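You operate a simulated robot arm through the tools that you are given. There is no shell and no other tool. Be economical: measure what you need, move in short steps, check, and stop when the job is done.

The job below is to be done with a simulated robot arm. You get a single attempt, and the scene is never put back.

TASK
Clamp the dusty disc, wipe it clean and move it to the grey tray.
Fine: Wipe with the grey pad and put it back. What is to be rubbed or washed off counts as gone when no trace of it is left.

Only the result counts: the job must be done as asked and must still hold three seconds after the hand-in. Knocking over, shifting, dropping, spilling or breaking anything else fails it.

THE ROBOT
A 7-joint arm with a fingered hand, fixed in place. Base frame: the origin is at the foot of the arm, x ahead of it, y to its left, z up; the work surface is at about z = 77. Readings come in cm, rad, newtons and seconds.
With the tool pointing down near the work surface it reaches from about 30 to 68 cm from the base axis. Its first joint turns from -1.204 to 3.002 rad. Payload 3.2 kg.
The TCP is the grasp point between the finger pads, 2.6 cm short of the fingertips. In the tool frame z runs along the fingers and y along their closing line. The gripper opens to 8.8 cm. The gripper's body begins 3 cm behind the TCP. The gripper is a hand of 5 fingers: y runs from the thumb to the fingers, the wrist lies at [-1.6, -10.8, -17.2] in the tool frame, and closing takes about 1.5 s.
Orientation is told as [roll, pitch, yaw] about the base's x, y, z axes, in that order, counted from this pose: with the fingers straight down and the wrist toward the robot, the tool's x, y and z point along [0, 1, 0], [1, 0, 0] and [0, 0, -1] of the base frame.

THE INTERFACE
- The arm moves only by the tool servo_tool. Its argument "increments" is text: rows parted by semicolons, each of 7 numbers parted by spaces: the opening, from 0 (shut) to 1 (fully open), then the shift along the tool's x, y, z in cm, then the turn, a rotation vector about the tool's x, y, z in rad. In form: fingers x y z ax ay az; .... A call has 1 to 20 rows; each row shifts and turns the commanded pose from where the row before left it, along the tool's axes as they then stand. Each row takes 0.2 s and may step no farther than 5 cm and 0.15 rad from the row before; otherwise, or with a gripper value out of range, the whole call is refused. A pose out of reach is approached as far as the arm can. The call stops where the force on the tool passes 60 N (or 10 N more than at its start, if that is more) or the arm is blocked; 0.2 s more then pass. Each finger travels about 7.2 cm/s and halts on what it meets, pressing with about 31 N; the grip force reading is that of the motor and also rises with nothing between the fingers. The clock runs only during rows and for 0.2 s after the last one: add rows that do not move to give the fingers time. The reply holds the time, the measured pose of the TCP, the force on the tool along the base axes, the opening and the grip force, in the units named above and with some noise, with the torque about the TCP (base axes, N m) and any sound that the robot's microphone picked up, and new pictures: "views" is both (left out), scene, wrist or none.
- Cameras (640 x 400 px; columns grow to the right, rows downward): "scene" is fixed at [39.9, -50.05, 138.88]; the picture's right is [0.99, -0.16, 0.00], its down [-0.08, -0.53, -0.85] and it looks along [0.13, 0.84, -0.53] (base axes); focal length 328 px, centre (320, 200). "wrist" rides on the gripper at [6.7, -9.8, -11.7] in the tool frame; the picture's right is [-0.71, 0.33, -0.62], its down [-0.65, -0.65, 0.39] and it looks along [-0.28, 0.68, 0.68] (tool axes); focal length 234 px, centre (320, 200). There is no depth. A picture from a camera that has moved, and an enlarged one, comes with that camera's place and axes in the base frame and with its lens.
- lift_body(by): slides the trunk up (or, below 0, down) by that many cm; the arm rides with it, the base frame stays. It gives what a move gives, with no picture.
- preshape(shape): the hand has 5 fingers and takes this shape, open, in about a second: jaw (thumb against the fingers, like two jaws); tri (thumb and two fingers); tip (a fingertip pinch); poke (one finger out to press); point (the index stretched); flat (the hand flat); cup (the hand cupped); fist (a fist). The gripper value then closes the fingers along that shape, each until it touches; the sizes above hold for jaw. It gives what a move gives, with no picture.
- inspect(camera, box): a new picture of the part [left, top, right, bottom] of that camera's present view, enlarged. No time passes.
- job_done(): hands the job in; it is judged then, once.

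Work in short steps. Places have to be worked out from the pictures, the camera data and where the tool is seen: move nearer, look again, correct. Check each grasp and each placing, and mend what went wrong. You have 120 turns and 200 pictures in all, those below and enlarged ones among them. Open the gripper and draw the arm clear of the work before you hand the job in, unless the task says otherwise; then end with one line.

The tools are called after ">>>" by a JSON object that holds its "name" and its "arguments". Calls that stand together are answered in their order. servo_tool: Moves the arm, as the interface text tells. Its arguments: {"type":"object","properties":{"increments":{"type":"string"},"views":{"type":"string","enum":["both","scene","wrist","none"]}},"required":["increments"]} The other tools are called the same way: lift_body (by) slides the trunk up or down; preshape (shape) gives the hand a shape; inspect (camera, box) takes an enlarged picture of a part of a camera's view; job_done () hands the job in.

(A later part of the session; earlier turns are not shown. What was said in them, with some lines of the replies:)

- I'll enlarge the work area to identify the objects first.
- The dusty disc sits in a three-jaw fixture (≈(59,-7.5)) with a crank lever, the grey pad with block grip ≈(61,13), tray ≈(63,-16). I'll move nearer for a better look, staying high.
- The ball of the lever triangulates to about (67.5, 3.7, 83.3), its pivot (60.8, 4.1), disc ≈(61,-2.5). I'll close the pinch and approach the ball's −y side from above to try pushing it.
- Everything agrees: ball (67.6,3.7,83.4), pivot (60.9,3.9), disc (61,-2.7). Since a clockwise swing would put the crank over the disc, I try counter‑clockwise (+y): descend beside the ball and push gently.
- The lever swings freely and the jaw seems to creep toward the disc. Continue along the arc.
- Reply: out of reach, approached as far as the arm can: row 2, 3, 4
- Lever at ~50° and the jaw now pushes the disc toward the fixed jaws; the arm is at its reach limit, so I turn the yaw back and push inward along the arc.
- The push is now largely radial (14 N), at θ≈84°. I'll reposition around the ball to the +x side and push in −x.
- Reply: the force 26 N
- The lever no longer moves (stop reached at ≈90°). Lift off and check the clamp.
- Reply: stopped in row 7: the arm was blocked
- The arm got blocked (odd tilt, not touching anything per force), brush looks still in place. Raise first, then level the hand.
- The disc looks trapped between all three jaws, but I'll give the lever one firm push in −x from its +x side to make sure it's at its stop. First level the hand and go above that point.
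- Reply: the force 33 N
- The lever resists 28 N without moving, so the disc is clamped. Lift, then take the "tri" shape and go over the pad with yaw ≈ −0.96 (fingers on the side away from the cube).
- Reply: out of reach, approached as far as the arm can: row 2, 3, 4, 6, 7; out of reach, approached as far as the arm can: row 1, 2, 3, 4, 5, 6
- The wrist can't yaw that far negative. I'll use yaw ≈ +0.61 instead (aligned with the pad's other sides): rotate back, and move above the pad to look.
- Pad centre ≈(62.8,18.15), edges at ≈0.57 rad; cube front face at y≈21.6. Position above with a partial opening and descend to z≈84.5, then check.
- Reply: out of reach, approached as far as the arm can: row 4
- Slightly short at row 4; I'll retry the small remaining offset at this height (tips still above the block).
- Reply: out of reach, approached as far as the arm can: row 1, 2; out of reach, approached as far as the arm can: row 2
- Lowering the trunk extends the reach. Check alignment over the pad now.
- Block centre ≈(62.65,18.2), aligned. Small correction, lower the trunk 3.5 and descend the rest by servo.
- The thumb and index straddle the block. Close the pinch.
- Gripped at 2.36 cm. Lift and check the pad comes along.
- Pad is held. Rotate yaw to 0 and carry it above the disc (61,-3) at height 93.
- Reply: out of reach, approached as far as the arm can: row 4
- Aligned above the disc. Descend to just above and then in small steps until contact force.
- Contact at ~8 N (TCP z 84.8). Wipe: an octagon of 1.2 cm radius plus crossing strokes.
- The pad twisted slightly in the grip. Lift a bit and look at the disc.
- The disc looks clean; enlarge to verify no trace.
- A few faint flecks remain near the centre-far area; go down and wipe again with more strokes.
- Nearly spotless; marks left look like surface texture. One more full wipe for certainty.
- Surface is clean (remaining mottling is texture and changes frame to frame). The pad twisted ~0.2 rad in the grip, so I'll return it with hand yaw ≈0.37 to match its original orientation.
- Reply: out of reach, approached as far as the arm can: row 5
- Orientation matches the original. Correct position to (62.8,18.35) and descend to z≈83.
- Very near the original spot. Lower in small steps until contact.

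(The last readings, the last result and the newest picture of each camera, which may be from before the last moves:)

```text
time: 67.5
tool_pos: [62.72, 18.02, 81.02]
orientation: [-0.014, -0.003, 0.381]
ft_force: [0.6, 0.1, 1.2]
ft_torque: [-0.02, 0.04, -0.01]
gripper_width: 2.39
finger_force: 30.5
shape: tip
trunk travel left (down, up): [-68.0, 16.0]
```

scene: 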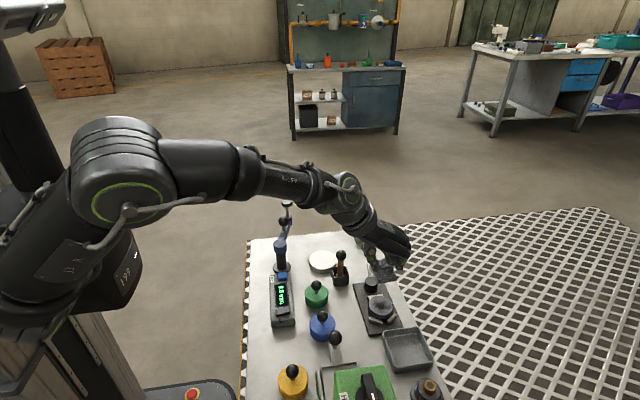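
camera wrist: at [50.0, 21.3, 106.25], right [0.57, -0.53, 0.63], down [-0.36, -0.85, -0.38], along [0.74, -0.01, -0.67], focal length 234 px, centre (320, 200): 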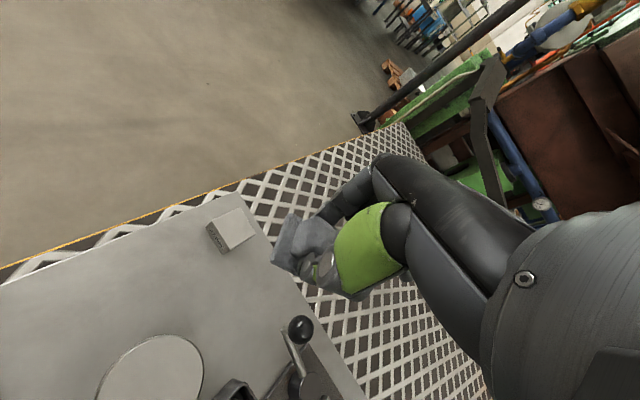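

Almost in contact; press a touch more and then release to a modest opening.

>>> {"name": "servo_tool", "arguments": {"increments": "0.1 0 0 0.15 0 0 0; 0.1 0 0 0 0 0 0; 0.2 0 0 0 0 0 0; 0.3 0 0 0 0 0 0; 0.4 0 0 0 0 0 0; 0.43 0 0 0 0 0 0; 0.43 0 0 0 0 0 0", "views": "none"}}

>>> {"name": "inspect", "arguments": {"camera": "scene", "box": [330, 205, 410, 270]}}

>>> {"name": "inspect", "arguments": {"camera": "wrist", "box": [220, 140, 380, 310]}}

```text
time: 69.2
tool_pos: [62.65, 18.12, 80.63]
orientation: [-0.013, 0.0, 0.381]
ft_force: [0.3, 0.4, -0.4]
ft_torque: [0.0, 0.0, -0.01]
gripper_width: 3.76
finger_force: 0.0
shape: tip
trunk travel left (down, up): [-68.0, 16.0]
```

```text
6.15 times, centred on (370, 238) of scene
camera zoom: at [39.9, -50.05, 138.88], right [0.99, -0.16, 0.0], down [-0.08, -0.53, -0.85], along [0.13, 0.84, -0.53], focal length 2020 px, centre (12, -31)
```

zoom: 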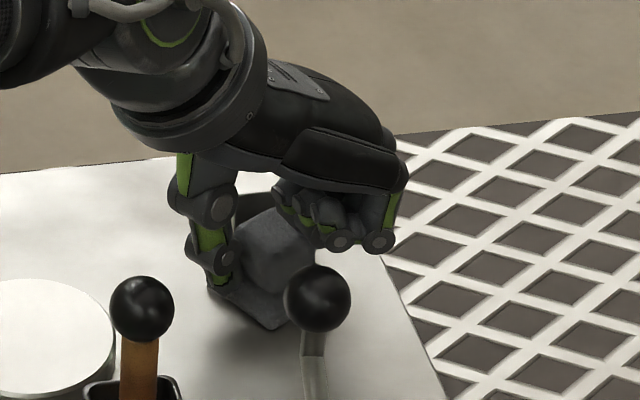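

```text
2.35 times, centred on (300, 225) of wrist
camera zoom: at [51.13, 20.73, 92.35], right [0.57, -0.53, 0.63], down [-0.36, -0.85, -0.38], along [0.74, -0.01, -0.67], focal length 551 px, centre (367, 141)
```

zoom: 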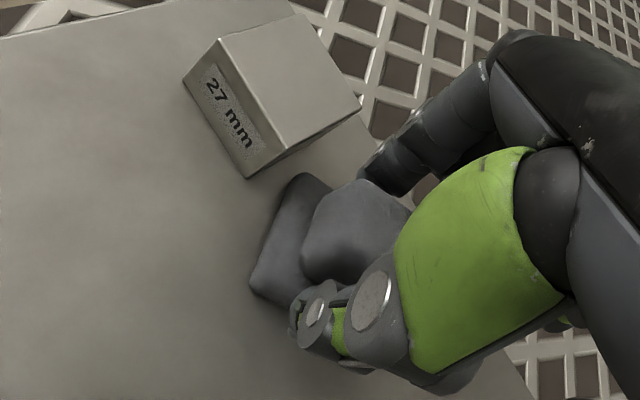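

Released. Rise slowly straight up and check the pad stays.

>>> {"name": "servo_tool", "arguments": {"increments": "0.45 0 0 -0.5 0 0 0; 0.45 0 0 -1 0 0 0; 0.45 0 0 -3 0 0 0; 0.45 0 0 -4 0 0 0; 0.45 0 0 -4 0 0 0; 0.45 0 0 0 0 0 0", "views": "none"}}

>>> {"name": "inspect", "arguments": {"camera": "scene", "box": [330, 205, 410, 270]}}

>>> {"name": "inspect", "arguments": {"camera": "wrist", "box": [180, 180, 380, 340]}}

```text
time: 70.5
tool_pos: [62.7, 17.96, 93.31]
orientation: [-0.01, -0.001, 0.38]
ft_force: [-0.1, -0.7, -0.1]
ft_torque: [0.01, -0.01, -0.01]
gripper_width: 3.92
finger_force: 0.0
shape: tip
trunk travel left (down, up): [-68.0, 16.0]
```

```text
6.15 times, centred on (370, 238) of scene
camera zoom: at [39.9, -50.05, 138.88], right [0.99, -0.16, 0.0], down [-0.08, -0.53, -0.85], along [0.13, 0.84, -0.53], focal length 2020 px, centre (12, -31)
```

zoom: 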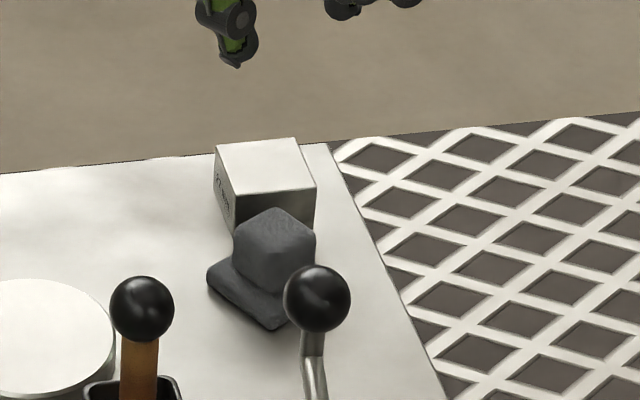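

```text
2.50 times, centred on (280, 260) of wrist
camera zoom: at [51.08, 20.79, 104.93], right [0.57, -0.53, 0.63], down [-0.36, -0.85, -0.38], along [0.74, -0.01, -0.67], focal length 585 px, centre (420, 50)
```

zoom: 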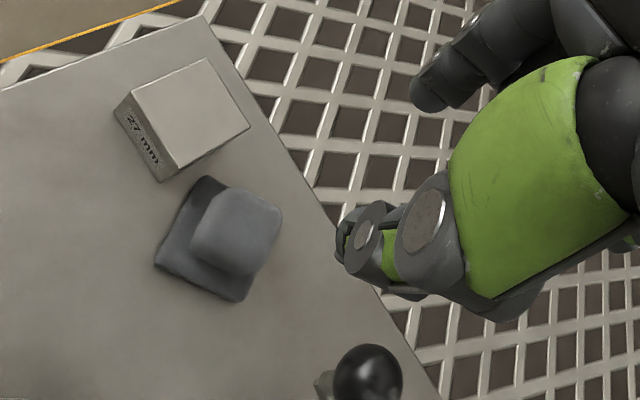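

Pad is back in its spot. Now unclamp: close the pinch and go to the −x side of the lever ball (61.8,10.4), hand yaw −0.3 to keep clear of the brush.

>>> {"name": "servo_tool", "arguments": {"increments": "0.2 -2.58 -3 0 0 0 0; 0 -2.58 -3 0 0 0 0; 0 0 0 0 0 0 0.136; 0 0 0 0 0 0 0.136; 0 0 0 0 0 0 0.136; 0 0 0 0 0 0 0.136; 0 0 0 0 0 0 0.136; 0 0 0 0 0 0 0", "views": "wrist"}}

>>> {"name": "inspect", "arguments": {"camera": "scene", "box": [320, 205, 420, 285]}}

```text
time: 72.3
tool_pos: [60.05, 9.33, 94.35]
orientation: [0.03, 0.005, -0.342]
ft_force: [0.9, -0.3, -0.6]
ft_torque: [0.01, 0.0, 0.01]
gripper_width: 0.01
finger_force: 30.8
shape: tip
trunk travel left (down, up): [-68.0, 16.0]
camera wrist: at [53.01, 18.62, 106.2], right [0.07, -0.8, 0.6], down [-0.83, -0.38, -0.4], along [0.55, -0.47, -0.69], focal length 234 px, centre (320, 200)
```

wrist: 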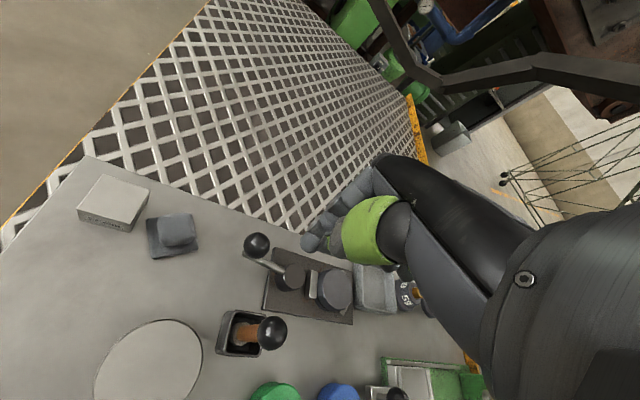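

```text
5.00 times, centred on (370, 245) of scene
camera zoom: at [39.9, -50.05, 138.88], right [0.99, -0.16, 0.0], down [-0.08, -0.53, -0.85], along [0.13, 0.84, -0.53], focal length 1642 px, centre (70, -25)
```

zoom: 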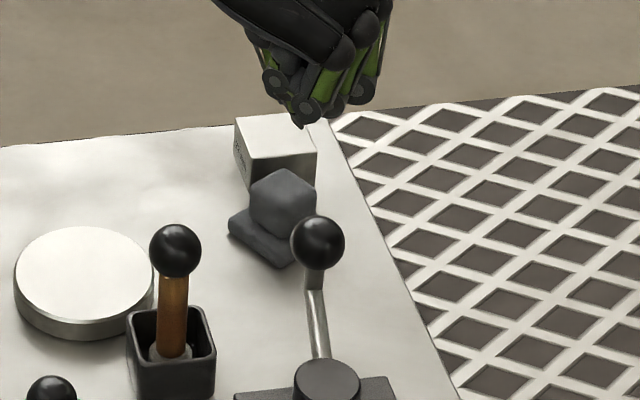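

Ball is at (62,10.55). Move beside it on the −x side and descend.

>>> {"name": "servo_tool", "arguments": {"increments": "0 1.25 -2.2 0 -0.01 -0.028 0; 0 0 0 4 0 0 0; 0 0 0 3.5 0 0 0; 0 0 0 2 0 0 0; 0 0 0 0 0 0 0", "views": "wrist"}}

>>> {"name": "inspect", "arguments": {"camera": "scene", "box": [320, 225, 420, 305]}}

```text
time: 73.5
tool_pos: [57.44, 12.29, 83.72]
orientation: [-0.034, -0.018, -0.304]
ft_force: [0.1, 0.3, 0.6]
ft_torque: [0.02, 0.0, 0.01]
gripper_width: 0.0
finger_force: 31.4
shape: tip
trunk travel left (down, up): [-68.0, 16.0]
camera wrist: at [50.05, 22.09, 95.09], right [0.1, -0.75, 0.65], down [-0.82, -0.44, -0.38], along [0.57, -0.5, -0.66], focal length 234 px, centre (320, 200)
```

wrist: 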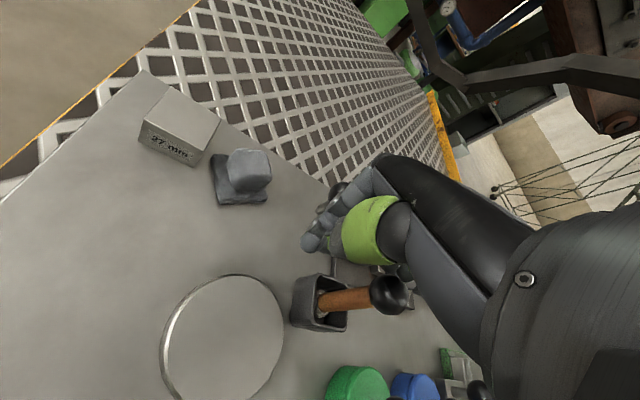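

```text
5.00 times, centred on (370, 265) of scene
camera zoom: at [39.9, -50.05, 138.88], right [0.99, -0.16, 0.0], down [-0.08, -0.53, -0.85], along [0.13, 0.84, -0.53], focal length 1642 px, centre (70, -125)
```

zoom: 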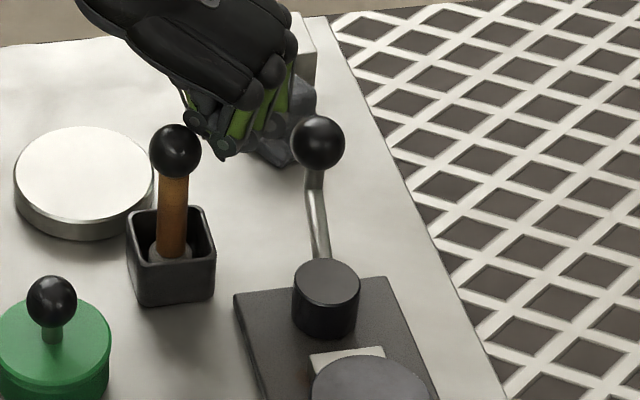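

>>> {"name": "servo_tool", "arguments": {"increments": "0 0 0 -1.1 0 0 0; 0 -0.34 1.08 0 0 0 0; 0 -0.34 1.08 0 0 0 0; 0 0.137 0.8 0 0 0 0; 0 0.137 0.8 0 0 0 0; 0 0 0 0 0 0 0", "views": "wrist"}}

>>> {"name": "inspect", "arguments": {"camera": "scene", "box": [320, 225, 420, 305]}}

```text
time: 75.0
tool_pos: [60.73, 11.17, 84.97]
orientation: [-0.035, -0.019, -0.3]
ft_force: [-0.7, 0.3, 0.1]
ft_torque: [-0.01, 0.0, 0.03]
gripper_width: 0.01
finger_force: 31.1
shape: tip
trunk travel left (down, up): [-68.0, 16.0]
camera wrist: at [53.31, 20.9, 96.23], right [0.1, -0.75, 0.66], down [-0.81, -0.44, -0.38], along [0.57, -0.49, -0.65], focal length 234 px, centre (320, 200)
```

wrist: 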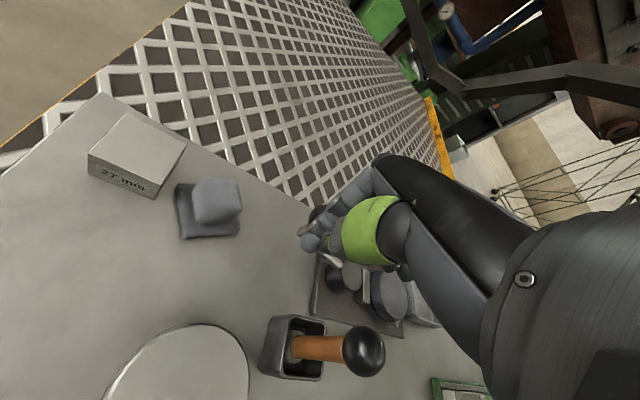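

```text
5.00 times, centred on (370, 265) of scene
camera zoom: at [39.9, -50.05, 138.88], right [0.99, -0.16, 0.0], down [-0.08, -0.53, -0.85], along [0.13, 0.84, -0.53], focal length 1642 px, centre (70, -125)
```

zoom: 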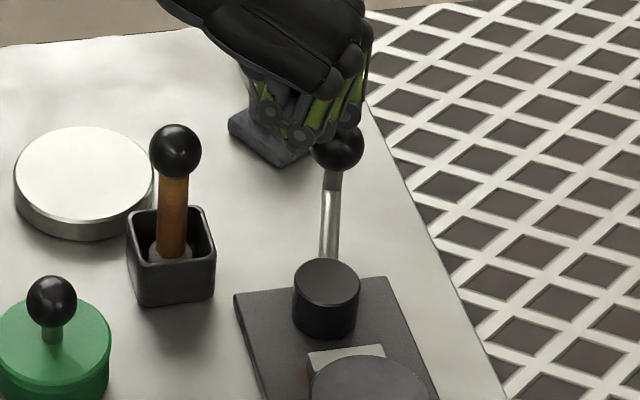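

The lever is turning back. Continue along the arc.

>>> {"name": "servo_tool", "arguments": {"increments": "0 0.12 0.717 0 0 0 0; 0 0.12 0.717 0 0 0 0; 0 0.12 0.717 0 0 0 0; 0 0.12 0.717 0 0 0 0; 0 -0.218 0.833 0 0 0 0; 0 -0.218 0.833 0 0 0 0; 0 -0.218 0.833 0 0 0 0; 0 0 0 0 0 0 0", "views": "wrist"}}

>>> {"name": "inspect", "arguments": {"camera": "scene", "box": [340, 235, 440, 315]}}

```text
time: 76.8
tool_pos: [65.91, 9.34, 85.05]
orientation: [-0.037, -0.017, -0.299]
ft_force: [0.0, 0.8, -0.5]
ft_torque: [0.0, 0.0, 0.02]
gripper_width: 0.02
finger_force: 31.1
shape: tip
trunk travel left (down, up): [-68.0, 16.0]
camera wrist: at [58.43, 19.04, 96.36], right [0.1, -0.75, 0.66], down [-0.81, -0.44, -0.38], along [0.57, -0.49, -0.66], focal length 234 px, centre (320, 200)
```

wrist: 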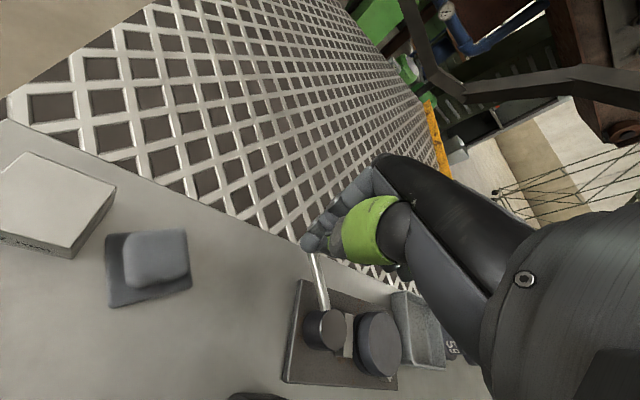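

```text
5.00 times, centred on (390, 275) of scene
camera zoom: at [39.9, -50.05, 138.88], right [0.99, -0.16, 0.0], down [-0.08, -0.53, -0.85], along [0.13, 0.84, -0.53], focal length 1642 px, centre (-30, -175)
```

zoom: 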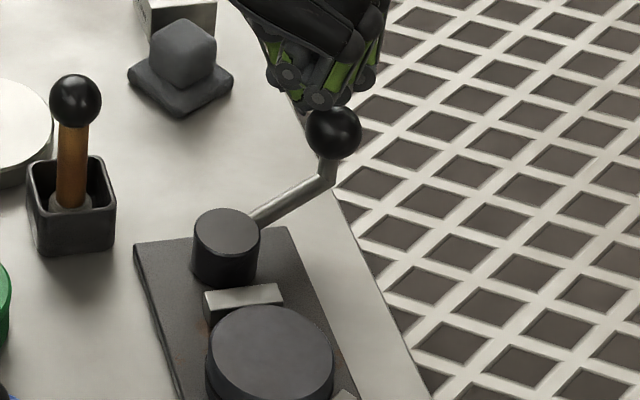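

>>> {"name": "servo_tool", "arguments": {"increments": "0 -0.47 0.67 0 0 0 0; 0 -0.47 0.67 0 0 0 0; 0 -0.47 0.5 0 0 0 0; 0 -0.55 0.3 0 0 0 0; 0 -0.55 0.2 0 0 0 0; 0 -0.4 -0.1 0 0 0 0; 0 0 0 0 0 0 0", "views": "wrist"}}

>>> {"name": "inspect", "arguments": {"camera": "scene", "box": [340, 235, 440, 315]}}

```text
time: 78.3
tool_pos: [67.01, 6.38, 85.27]
orientation: [-0.035, -0.02, -0.298]
ft_force: [-0.2, 9.4, 2.5]
ft_torque: [0.15, 0.05, 0.01]
gripper_width: 0.01
finger_force: 31.1
shape: tip
trunk travel left (down, up): [-68.0, 16.0]
camera wrist: at [59.63, 16.0, 96.52], right [0.11, -0.75, 0.65], down [-0.81, -0.44, -0.38], along [0.57, -0.49, -0.66], focal length 234 px, centre (320, 200)
```

wrist: 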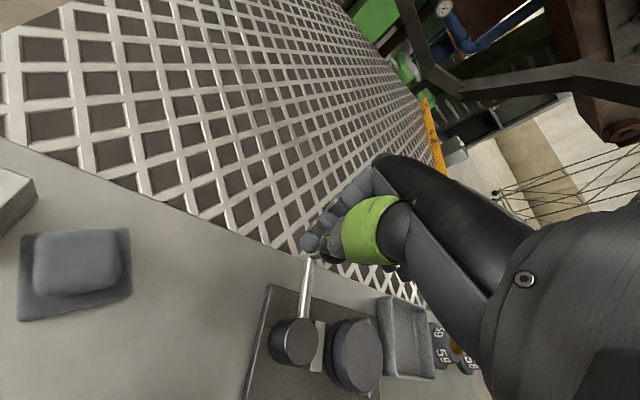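

```text
5.00 times, centred on (390, 275) of scene
camera zoom: at [39.9, -50.05, 138.88], right [0.99, -0.16, 0.0], down [-0.08, -0.53, -0.85], along [0.13, 0.84, -0.53], focal length 1642 px, centre (-30, -175)
```

zoom: 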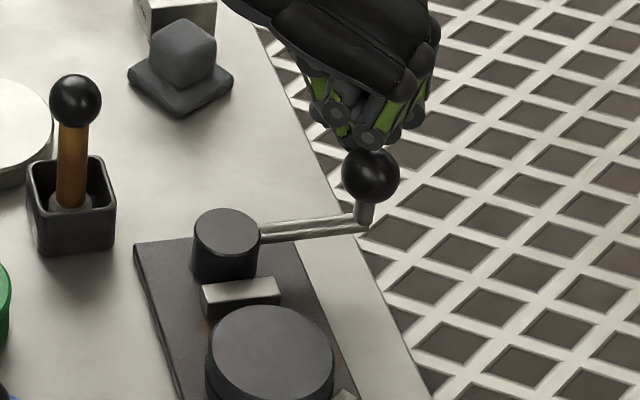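

Back at its original stop (9 N) and the jaw has withdrawn. Lift away, take the "tri" shape and go above the disc.

>>> {"name": "servo_tool", "arguments": {"increments": "0 0.5 -0.2 0 0 0 0; 0 0 0 -4 0 0 0; 0 0 0 -4 0 0 0; 0 0 0 -2 0 0 0; 0 0 0 0 0 0 -0.15; 0 0 0 0 0 0 -0.149; 0 -4 -2.2 0 0 0 0; 0 -4 -2.2 0 0 0 0; 0 -2 -2 0 0 0 0; 0 0 0 0 0 0 0", "views": "none"}}

>>> {"name": "preshape", "arguments": {"shape": "tri"}}

>>> {"name": "servo_tool", "arguments": {"increments": "0.85 0 0 0 0 0 0; 0.85 0 0 0 0 0 0"}}

>>> {"name": "inspect", "arguments": {"camera": "scene", "box": [330, 220, 450, 320]}}

```text
time: 80.5
tool_pos: [60.56, -3.11, 95.76]
orientation: [-0.038, -0.007, -0.001]
ft_force: [0.3, 0.3, 1.0]
ft_torque: [0.01, 0.02, 0.01]
gripper_width: 0.01
finger_force: 30.9
shape: tip
trunk travel left (down, up): [-68.0, 16.0]
```

```text
time: 81.5
tool_pos: [60.6, -3.21, 95.55]
orientation: [-0.04, -0.006, 0.0]
ft_force: [-0.2, 0.5, 0.9]
ft_torque: [-0.01, -0.01, 0.0]
gripper_width: 8.78
finger_force: 0.1
shape: tri
trunk travel left (down, up): [-68.0, 16.0]
```

```text
time: 82.0
tool_pos: [60.44, -3.07, 95.63]
orientation: [-0.04, -0.006, 0.0]
ft_force: [0.6, 0.0, -0.9]
ft_torque: [0.02, -0.01, 0.02]
gripper_width: 7.5
finger_force: 0.2
shape: tri
trunk travel left (down, up): [-68.0, 16.0]
camera wrist: at [50.73, 4.01, 107.0], right [0.33, -0.68, 0.65], down [-0.65, -0.66, -0.37], along [0.68, -0.31, -0.66], focal length 234 px, centre (320, 200)
```

scene: 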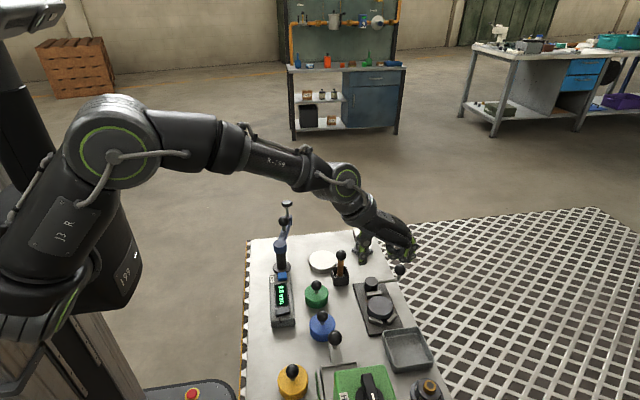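
wrist: 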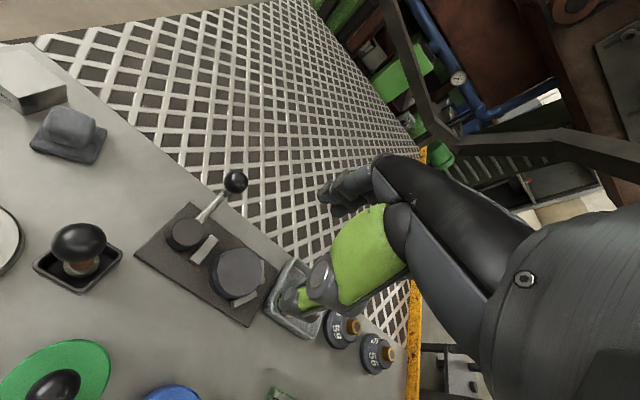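

```text
4.00 times, centred on (390, 270) of scene
camera zoom: at [39.9, -50.05, 138.88], right [0.99, -0.16, 0.0], down [-0.08, -0.53, -0.85], along [0.13, 0.84, -0.53], focal length 1313 px, centre (40, -80)
```

zoom: 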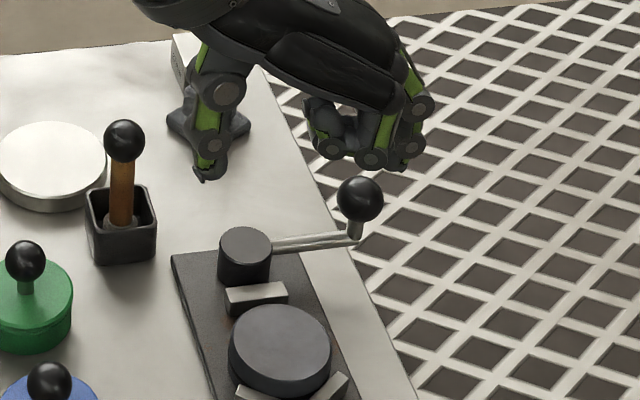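

>>> {"name": "servo_tool", "arguments": {"increments": "0.85 0 0.2 0 0 0.04 0; 0.85 0 0 4 0 0 0; 0.85 0 0 4 0 0 0; 0.85 0 0 2.5 0 0 0; 0.85 0 0 0 0 0 0", "views": "wrist"}}

>>> {"name": "inspect", "arguments": {"camera": "scene", "box": [340, 255, 430, 335]}}

>>> {"name": "inspect", "arguments": {"camera": "wrist", "box": [180, 160, 380, 340]}}

```text
time: 83.2
tool_pos: [60.81, -3.21, 85.13]
orientation: [-0.001, -0.006, 0.001]
ft_force: [-0.1, 0.0, 0.3]
ft_torque: [-0.01, -0.02, 0.02]
gripper_width: 7.49
finger_force: 0.1
shape: tri
trunk travel left (down, up): [-68.0, 16.0]
camera wrist: at [51.03, 3.52, 96.79], right [0.33, -0.71, 0.63], down [-0.65, -0.65, -0.39], along [0.69, -0.28, -0.67], focal length 234 px, centre (320, 200)
```

wrist: 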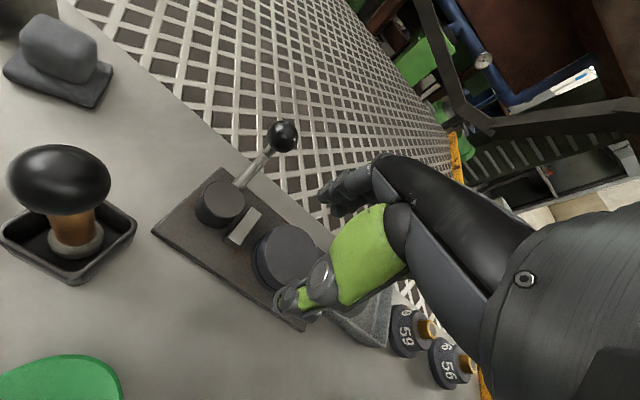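

```text
5.00 times, centred on (385, 295) of scene
camera zoom: at [39.9, -50.05, 138.88], right [0.99, -0.16, 0.0], down [-0.08, -0.53, -0.85], along [0.13, 0.84, -0.53], focal length 1642 px, centre (-5, -275)
```

zoom: 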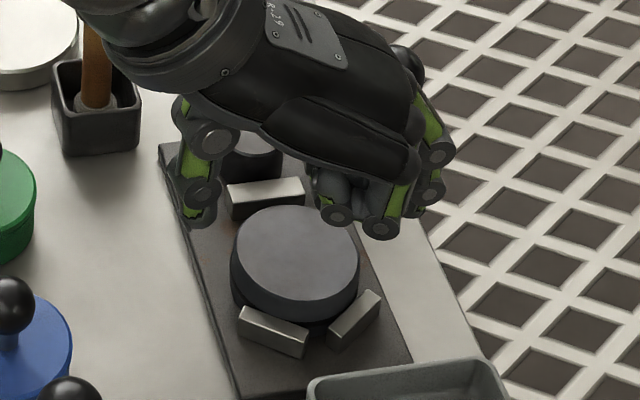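

```text
2.22 times, centred on (280, 250) of wrist
camera zoom: at [51.03, 3.52, 96.79], right [0.33, -0.71, 0.63], down [-0.65, -0.65, -0.39], along [0.69, -0.28, -0.67], focal length 520 px, centre (409, 89)
```

zoom: 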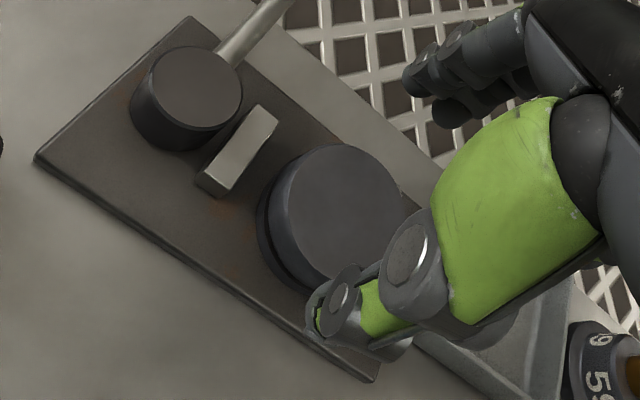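

Disc is centred beneath the hand. Descend gradually watching the force.

>>> {"name": "servo_tool", "arguments": {"increments": "0.85 0 -0.1 0.8 0 0 0; 0.85 0 0 0.8 0 0 0; 0.85 0 0 0.7 0 0 0; 0.85 0 0 0.5 0 0 0; 0.85 0 0 0.3 0 0 0; 0.85 0 0 0 0 0 0", "views": "none"}}

>>> {"name": "inspect", "arguments": {"camera": "scene", "box": [340, 265, 430, 345]}}

>>> {"name": "inspect", "arguments": {"camera": "wrist", "box": [220, 160, 400, 320]}}

```text
time: 84.7
tool_pos: [60.82, -3.14, 82.1]
orientation: [0.002, -0.008, 0.001]
ft_force: [0.0, -0.8, 0.4]
ft_torque: [-0.02, 0.01, 0.04]
gripper_width: 7.54
finger_force: 0.2
shape: tri
trunk travel left (down, up): [-68.0, 16.0]
```

```text
5.00 times, centred on (385, 305) of scene
camera zoom: at [39.9, -50.05, 138.88], right [0.99, -0.16, 0.0], down [-0.08, -0.53, -0.85], along [0.13, 0.84, -0.53], focal length 1642 px, centre (-5, -325)
```

zoom: 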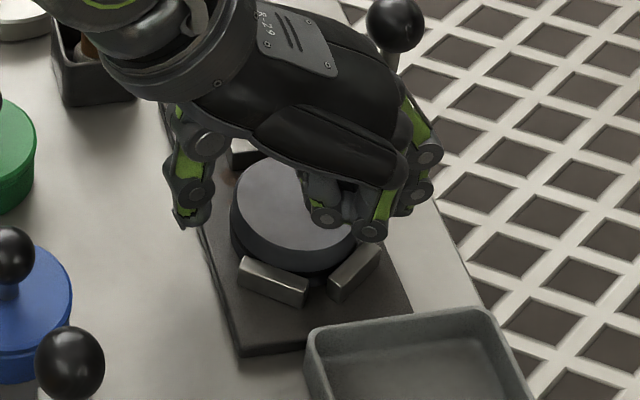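

```text
2.50 times, centred on (310, 240) of wrist
camera zoom: at [51.0, 3.58, 93.62], right [0.33, -0.71, 0.63], down [-0.65, -0.65, -0.39], along [0.68, -0.28, -0.67], focal length 585 px, centre (345, 100)
```

zoom: 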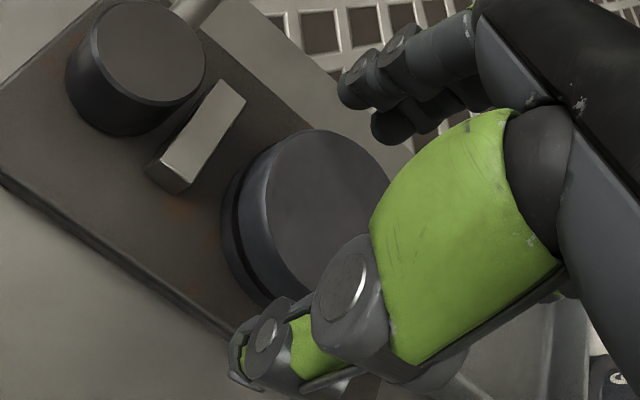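

>>> {"name": "servo_tool", "arguments": {"increments": "0.85 0 0 0.2 0 0 0; 0.85 0 0 0.2 0 0 0; 0.85 0 0 0 0 0 0", "views": "none"}}

>>> {"name": "servo_tool", "arguments": {"increments": "0.75 0 0 0 0 0 0; 0.65 0 0 0 0 0 0; 0.55 0 0 0 0 0 0; 0.5 0 0 0 0 0 0; 0.45 0 0 0 0 0 0; 0.45 0 0 0 0 0 0", "views": "none"}}

>>> {"name": "inspect", "arguments": {"camera": "scene", "box": [340, 265, 430, 345]}}

>>> {"name": "inspect", "arguments": {"camera": "wrist", "box": [220, 160, 400, 320]}}

```text
time: 85.5
tool_pos: [60.85, -3.09, 81.5]
orientation: [0.0, -0.008, -0.001]
ft_force: [0.6, 0.2, 0.1]
ft_torque: [0.0, -0.01, -0.04]
gripper_width: 7.52
finger_force: 0.0
shape: tri
trunk travel left (down, up): [-68.0, 16.0]
```

```text
time: 86.8
tool_pos: [60.82, -3.12, 81.47]
orientation: [0.001, -0.007, 0.0]
ft_force: [0.1, 0.6, -0.8]
ft_torque: [0.01, 0.04, -0.05]
gripper_width: 4.79
finger_force: 31.5
shape: tri
trunk travel left (down, up): [-68.0, 16.0]
```

```text
5.00 times, centred on (385, 305) of scene
camera zoom: at [39.9, -50.05, 138.88], right [0.99, -0.16, 0.0], down [-0.08, -0.53, -0.85], along [0.13, 0.84, -0.53], focal length 1642 px, centre (-5, -325)
```

zoom: 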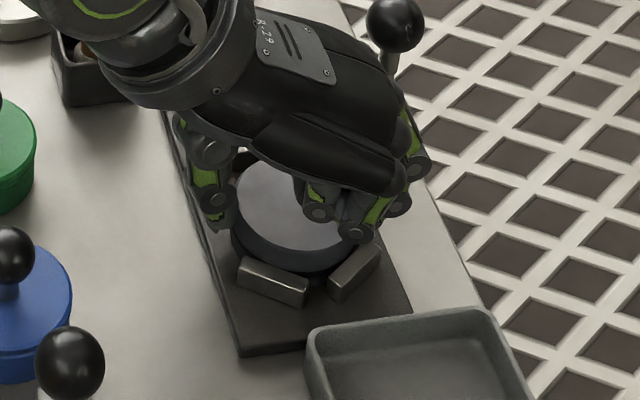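

```text
2.50 times, centred on (310, 240) of wrist
camera zoom: at [51.01, 3.61, 93.16], right [0.33, -0.71, 0.63], down [-0.65, -0.65, -0.39], along [0.68, -0.28, -0.67], focal length 585 px, centre (345, 100)
```

zoom: 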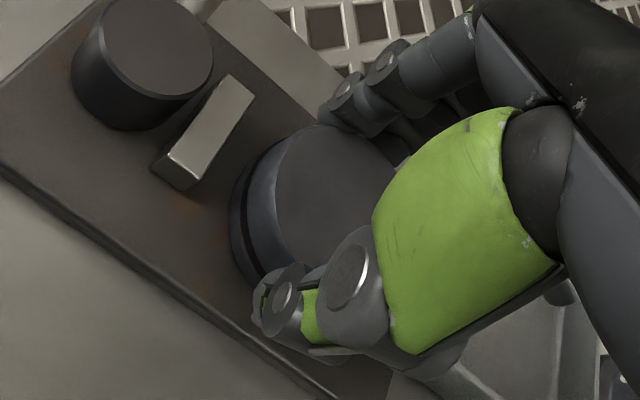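

Gripped at 4.8 cm. Lift gently and check.

>>> {"name": "servo_tool", "arguments": {"increments": "0.3 0 0 0 0 0 0; 0.3 0 0 -0.5 0 0 0; 0.3 0 0 -1 0 0 0; 0.3 0 0 -2 0 0 0; 0.3 0 0 -2 0 0 0; 0.3 0 0 0 0 0 0", "views": "wrist"}}

>>> {"name": "inspect", "arguments": {"camera": "scene", "box": [340, 255, 450, 345]}}

```text
time: 88.2
tool_pos: [60.78, -3.14, 87.07]
orientation: [-0.001, -0.004, -0.001]
ft_force: [0.8, 0.2, -4.8]
ft_torque: [0.06, 0.02, 0.02]
gripper_width: 4.76
finger_force: 30.9
shape: tri
trunk travel left (down, up): [-68.0, 16.0]
camera wrist: at [51.03, 3.59, 98.65], right [0.33, -0.71, 0.63], down [-0.65, -0.65, -0.39], along [0.68, -0.28, -0.67], focal length 234 px, centre (320, 200)
```

wrist: 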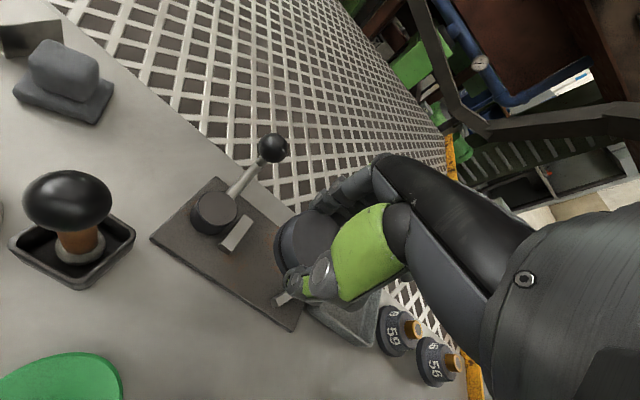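

```text
4.44 times, centred on (395, 300) of scene
camera zoom: at [39.9, -50.05, 138.88], right [0.99, -0.16, 0.0], down [-0.08, -0.53, -0.85], along [0.13, 0.84, -0.53], focal length 1459 px, centre (-13, -244)
```

zoom: 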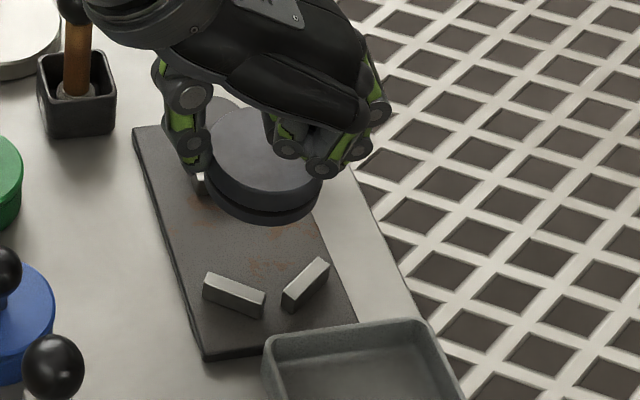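

Disc is held (≈5 N). Carry it above the tray and measure the tray.

>>> {"name": "servo_tool", "arguments": {"increments": "0.3 0 0 -1 0 0 0; 0.3 -3.3 0.8 0 0 0 0; 0.3 -3.3 0.8 0 0 0 0; 0.3 -3.4 0.8 0 0 0 0; 0.3 0 0 0 0 0 0", "views": "wrist"}}

>>> {"name": "inspect", "arguments": {"camera": "scene", "box": [360, 275, 460, 375]}}

>>> {"name": "inspect", "arguments": {"camera": "wrist", "box": [200, 180, 380, 340]}}

```text
time: 89.5
tool_pos: [63.18, -13.07, 87.94]
orientation: [0.0, -0.007, 0.0]
ft_force: [1.2, -0.5, -4.8]
ft_torque: [0.03, -0.03, 0.0]
gripper_width: 4.78
finger_force: 30.7
shape: tri
trunk travel left (down, up): [-68.0, 16.0]
camera wrist: at [53.3, -6.33, 99.7], right [0.33, -0.71, 0.63], down [-0.65, -0.65, -0.39], along [0.68, -0.28, -0.67], focal length 234 px, centre (320, 200)
```

wrist: 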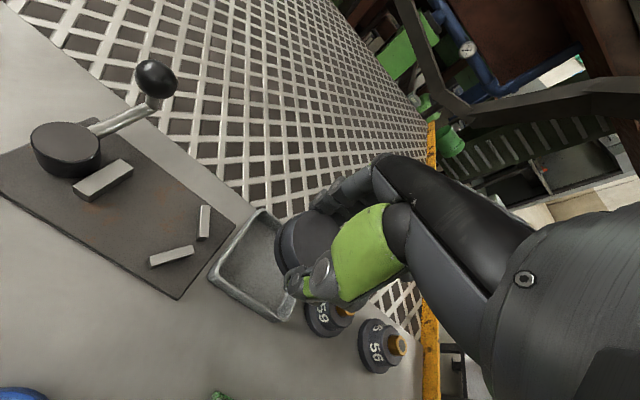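

```text
4.00 times, centred on (410, 325) of scene
camera zoom: at [39.9, -50.05, 138.88], right [0.99, -0.16, 0.0], down [-0.08, -0.53, -0.85], along [0.13, 0.84, -0.53], focal length 1313 px, centre (-40, -300)
```

zoom: 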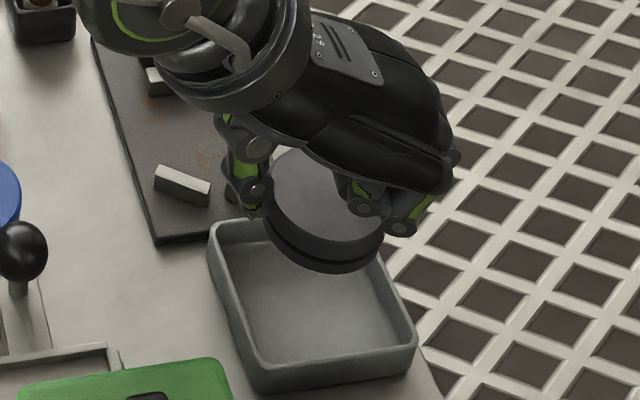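

```text
2.50 times, centred on (290, 260) of wrist
camera zoom: at [53.3, -6.33, 99.7], right [0.33, -0.71, 0.63], down [-0.65, -0.65, -0.39], along [0.68, -0.28, -0.67], focal length 585 px, centre (395, 50)
```

zoom: 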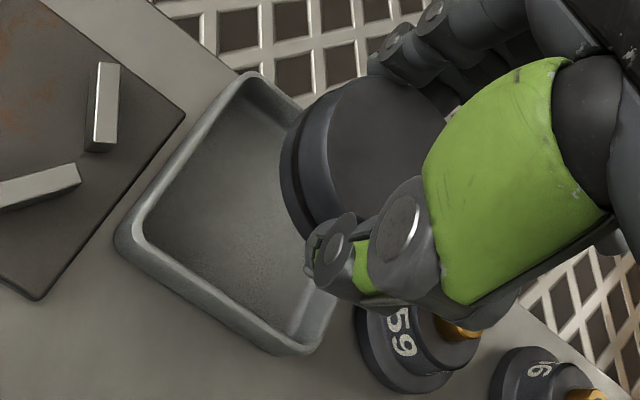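

Tray: outer 8×8 cm, centre ≈(63.5,-13.2), rim z≈78.7. I'll lower so the fingertips stay just at rim height (disc bottom within mm of the floor), watching force.

>>> {"name": "servo_tool", "arguments": {"increments": "0.3 -0.15 0.3 2 0 0 0; 0.3 0 0 2 0 0 0; 0.3 0 0 1.2 0 0 0; 0.3 0 0 0.5 0 0 0; 0.3 0 0 0 0 0 0", "views": "none"}}

>>> {"name": "inspect", "arguments": {"camera": "scene", "box": [360, 285, 460, 385]}}

>>> {"name": "inspect", "arguments": {"camera": "wrist", "box": [200, 180, 380, 340]}}

```text
time: 90.7
tool_pos: [63.47, -13.29, 82.27]
orientation: [0.002, -0.007, 0.001]
ft_force: [0.5, -0.2, -3.8]
ft_torque: [-0.01, -0.01, -0.02]
gripper_width: 4.74
finger_force: 31.3
shape: tri
trunk travel left (down, up): [-68.0, 16.0]
```

```text
4.00 times, centred on (410, 335) of scene
camera zoom: at [39.9, -50.05, 138.88], right [0.99, -0.16, 0.0], down [-0.08, -0.53, -0.85], along [0.13, 0.84, -0.53], focal length 1313 px, centre (-40, -340)
```

zoom: 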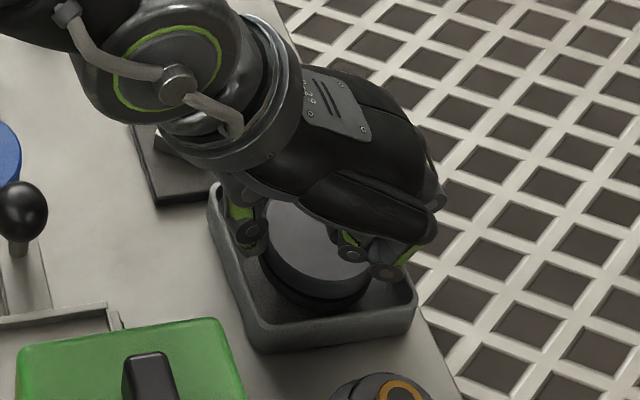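

```text
2.50 times, centred on (290, 260) of wrist
camera zoom: at [53.7, -6.58, 93.96], right [0.33, -0.71, 0.63], down [-0.65, -0.65, -0.39], along [0.68, -0.28, -0.67], focal length 585 px, centre (395, 50)
```

zoom: 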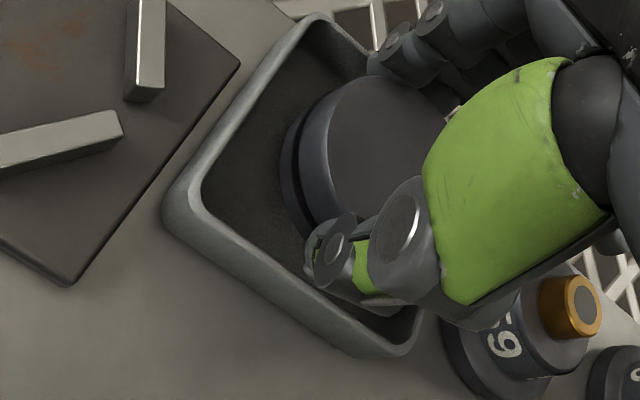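

Well centred. Continue down in small steps.

>>> {"name": "servo_tool", "arguments": {"increments": "0.3 0 0 0.3 0 0 0; 0.3 0 0 0.25 0 0 0; 0.3 0 0 0.2 0 0 0; 0.3 0 0 0 0 0 0", "views": "none"}}

>>> {"name": "inspect", "arguments": {"camera": "wrist", "box": [220, 180, 360, 300]}}

>>> {"name": "inspect", "arguments": {"camera": "scene", "box": [380, 315, 450, 375]}}

```text
time: 91.7
tool_pos: [63.65, -13.26, 81.73]
orientation: [0.0, -0.012, -0.001]
ft_force: [0.4, 0.1, 3.1]
ft_torque: [-0.03, -0.1, 0.0]
gripper_width: 4.77
finger_force: 31.1
shape: tri
trunk travel left (down, up): [-68.0, 16.0]
```

```text
3.33 times, centred on (290, 240) of wrist
camera zoom: at [53.67, -6.58, 93.37], right [0.32, -0.71, 0.63], down [-0.65, -0.65, -0.4], along [0.69, -0.28, -0.67], focal length 781 px, centre (420, 67)
```

zoom: 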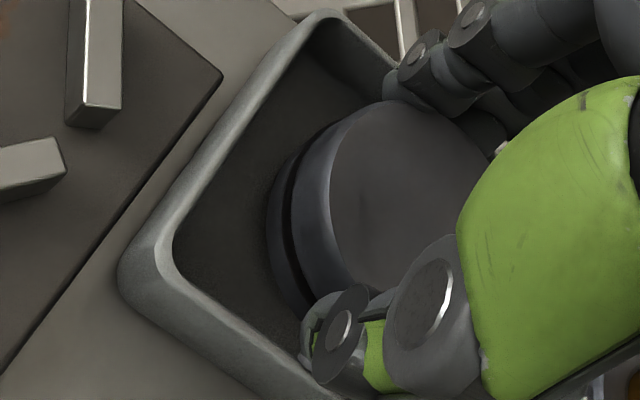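

```text
6.67 times, centred on (415, 345) of scene
camera zoom: at [39.9, -50.05, 138.88], right [0.99, -0.16, 0.0], down [-0.08, -0.53, -0.85], along [0.13, 0.84, -0.53], focal length 2189 px, centre (-313, -767)
```

zoom: 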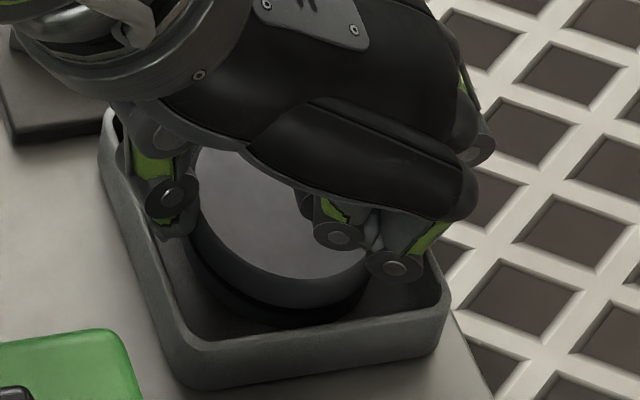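

There's contact (~7 N change). Back off 1–2 mm and open only slightly so the fingers don't push the rim.

>>> {"name": "servo_tool", "arguments": {"increments": "0.3 0 -0.1 -0.2 0 0 0; 0.45 0 0 0 0 0 0; 0.52 0 0 0 0 0 0; 0.56 0 0 0 0 0 0; 0.6 0 0 0 0 0 0; 0.6 0 0 0 0 0 0", "views": "none"}}

>>> {"name": "inspect", "arguments": {"camera": "wrist", "box": [220, 180, 360, 300]}}

>>> {"name": "inspect", "arguments": {"camera": "scene", "box": [380, 315, 450, 375]}}

```text
time: 93.0
tool_pos: [63.4, -13.36, 81.85]
orientation: [0.0, -0.009, 0.002]
ft_force: [1.5, -0.5, 2.3]
ft_torque: [-0.05, -0.12, -0.08]
gripper_width: 5.19
finger_force: 0.1
shape: tri
trunk travel left (down, up): [-68.0, 16.0]
```

```text
3.33 times, centred on (290, 240) of wrist
camera zoom: at [53.57, -6.58, 93.5], right [0.33, -0.71, 0.63], down [-0.65, -0.65, -0.39], along [0.69, -0.28, -0.67], focal length 781 px, centre (420, 67)
```

zoom: 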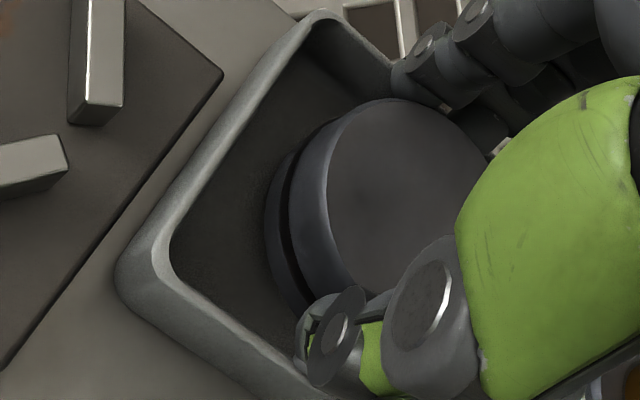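

```text
6.67 times, centred on (415, 345) of scene
camera zoom: at [39.9, -50.05, 138.88], right [0.99, -0.16, 0.0], down [-0.08, -0.53, -0.85], along [0.13, 0.84, -0.53], focal length 2189 px, centre (-313, -767)
```

zoom: 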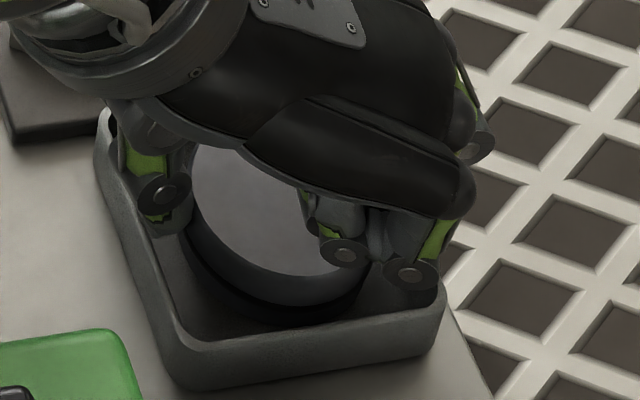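

Released. Rise slowly and check the disc stays.

>>> {"name": "servo_tool", "arguments": {"increments": "0.6 0 0 -0.3 0 0 0; 0.6 0 0 -0.5 0 0 0; 0.6 0 0 0 0 0 0", "views": "none"}}

>>> {"name": "inspect", "arguments": {"camera": "wrist", "box": [220, 180, 360, 300]}}

>>> {"name": "inspect", "arguments": {"camera": "scene", "box": [380, 315, 450, 375]}}

```text
time: 93.8
tool_pos: [63.3, -13.31, 82.55]
orientation: [0.001, -0.006, 0.0]
ft_force: [0.7, -1.0, 0.0]
ft_torque: [0.0, 0.0, 0.0]
gripper_width: 5.3
finger_force: 0.1
shape: tri
trunk travel left (down, up): [-68.0, 16.0]
```

```text
3.33 times, centred on (290, 240) of wrist
camera zoom: at [53.55, -6.56, 94.27], right [0.33, -0.71, 0.63], down [-0.65, -0.65, -0.39], along [0.68, -0.28, -0.67], focal length 781 px, centre (420, 67)
```

zoom: 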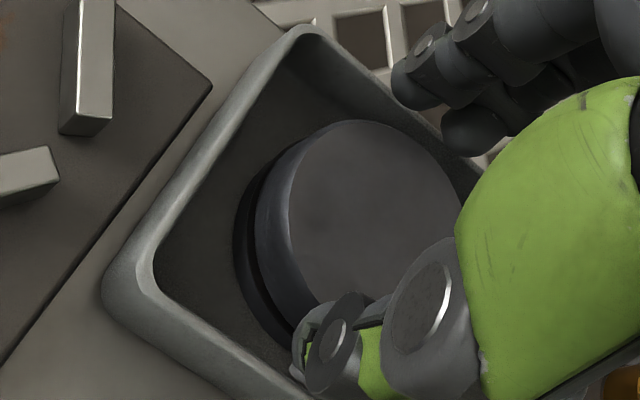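

```text
6.67 times, centred on (415, 345) of scene
camera zoom: at [39.9, -50.05, 138.88], right [0.99, -0.16, 0.0], down [-0.08, -0.53, -0.85], along [0.13, 0.84, -0.53], focal length 2189 px, centre (-313, -767)
```

zoom: 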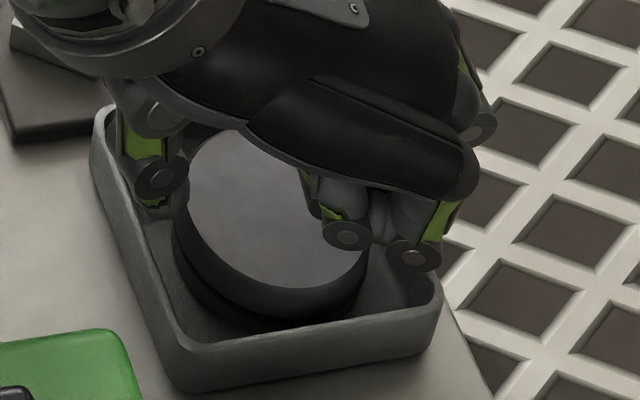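

>>> {"name": "servo_tool", "arguments": {"increments": "0.6 0 0 -1 0 0 0; 0.6 0 0 -3 0 0 0; 0.6 0 0 -4 0 0 0; 0.6 0 0 -4 0 0 0; 0.6 4 -2 0 0 0 0; 0.6 4 -2 0 0 0 0; 0.6 4 -3 0 0 0 0; 0.6 0 -4 0 0 0 0; 0.6 0 0 0 0 0 0", "views": "scene"}}

>>> {"name": "inspect", "arguments": {"camera": "scene", "box": [230, 280, 470, 400]}}

>>> {"name": "inspect", "arguments": {"camera": "scene", "box": [370, 305, 450, 385]}}

```text
time: 95.8
tool_pos: [52.32, -1.25, 94.51]
orientation: [-0.001, -0.004, -0.001]
ft_force: [0.0, 0.2, -0.4]
ft_torque: [-0.05, 0.0, -0.01]
gripper_width: 5.27
finger_force: 0.1
shape: tri
trunk travel left (down, up): [-68.0, 16.0]
```

scene: 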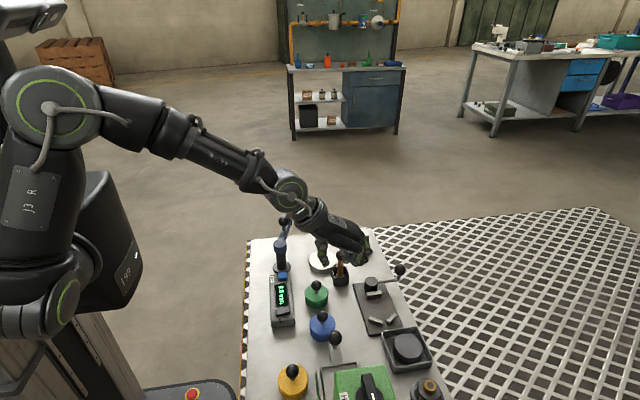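

```text
2.67 times, centred on (350, 340) of scene
camera zoom: at [39.9, -50.05, 138.88], right [0.99, -0.16, 0.0], down [-0.08, -0.53, -0.85], along [0.13, 0.84, -0.53], focal length 876 px, centre (240, -173)
```

zoom: 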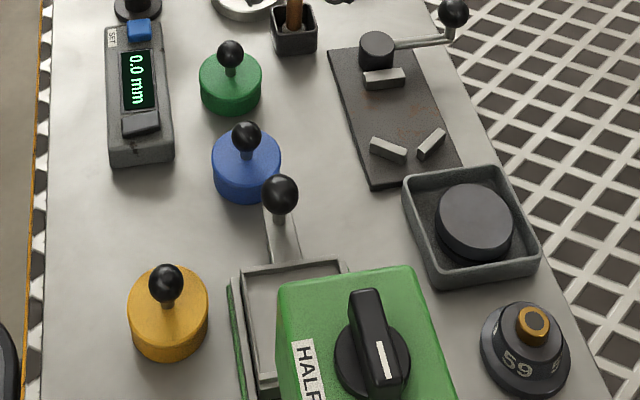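

```text
5.00 times, centred on (410, 345) of scene
camera zoom: at [39.9, -50.05, 138.88], right [0.99, -0.16, 0.0], down [-0.08, -0.53, -0.85], along [0.13, 0.84, -0.53], focal length 1642 px, centre (-130, -525)
```

zoom: 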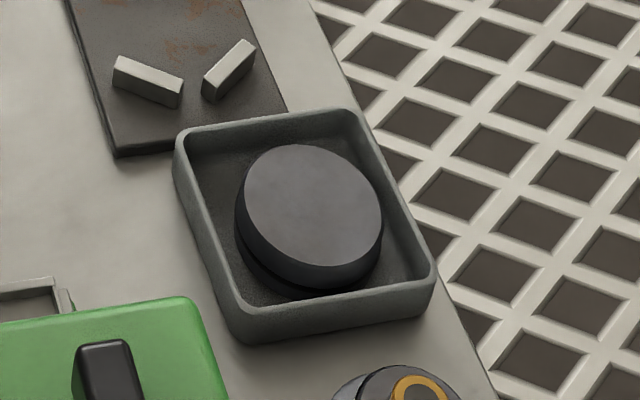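

Disc lies flat in the tray, clean. Retract the arm further up and open, then check the rest of the scene.

>>> {"name": "servo_tool", "arguments": {"increments": "1 0 0 -4 0 0 0; 1 0 -3 -4 0 0 0; 1 0 -3 -4 0 0 0; 1 0 -2 -2 0 0 0; 1 0 0 0 0 0 0", "views": "scene"}}

>>> {"name": "inspect", "arguments": {"camera": "scene", "box": [230, 190, 450, 300]}}

>>> {"name": "inspect", "arguments": {"camera": "scene", "box": [390, 325, 425, 370]}}

```text
time: 97.0
tool_pos: [44.14, -1.2, 108.49]
orientation: [-0.002, -0.007, -0.003]
ft_force: [-0.2, -0.6, -0.2]
ft_torque: [-0.07, 0.02, 0.0]
gripper_width: 8.76
finger_force: 0.0
shape: tri
trunk travel left (down, up): [-68.0, 16.0]
```

scene: 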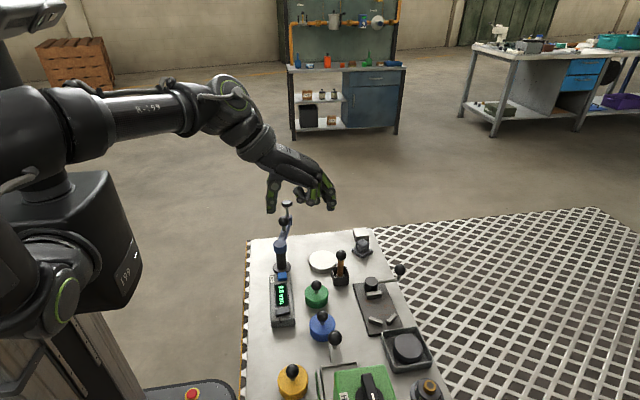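

```text
2.91 times, centred on (340, 245) of scene
camera zoom: at [39.9, -50.05, 138.88], right [0.99, -0.16, 0.0], down [-0.08, -0.53, -0.85], along [0.13, 0.84, -0.53], focal length 955 px, centre (262, 69)
```

zoom: 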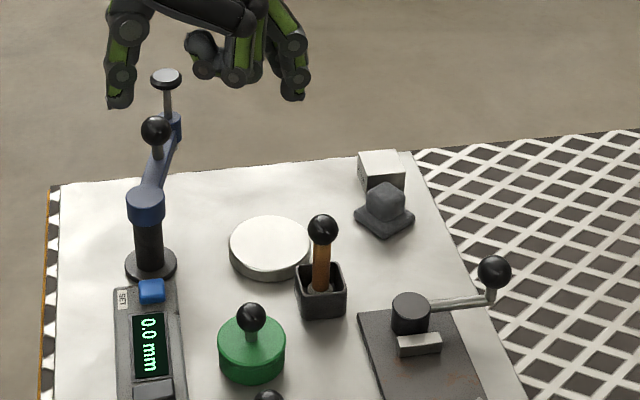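

```text
8.89 times, centred on (408, 348) of scene
camera zoom: at [39.9, -50.05, 138.88], right [0.99, -0.16, 0.0], down [-0.08, -0.53, -0.85], along [0.13, 0.84, -0.53], focal length 2918 px, centre (-458, -1111)
```

zoom: 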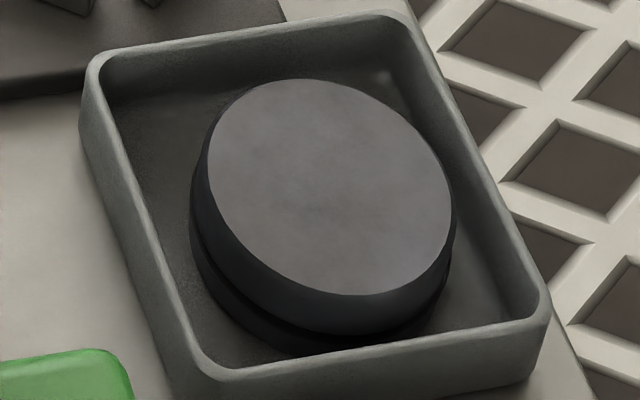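

All objects are in place, the disc is clean in the tray, the pad is back and the hand is open and clear. Handing in.

>>> {"name": "job_done", "arguments": {}}

```text
The job is handed in.
```

I clamped the disc, wiped it clean with the grey pad, put the pad back, and set the disc flat in the grey tray. When I let go of the disc, the tray shifted about 3 mm. I left it there. I saw nothing else moved or knocked over in the last pictures.
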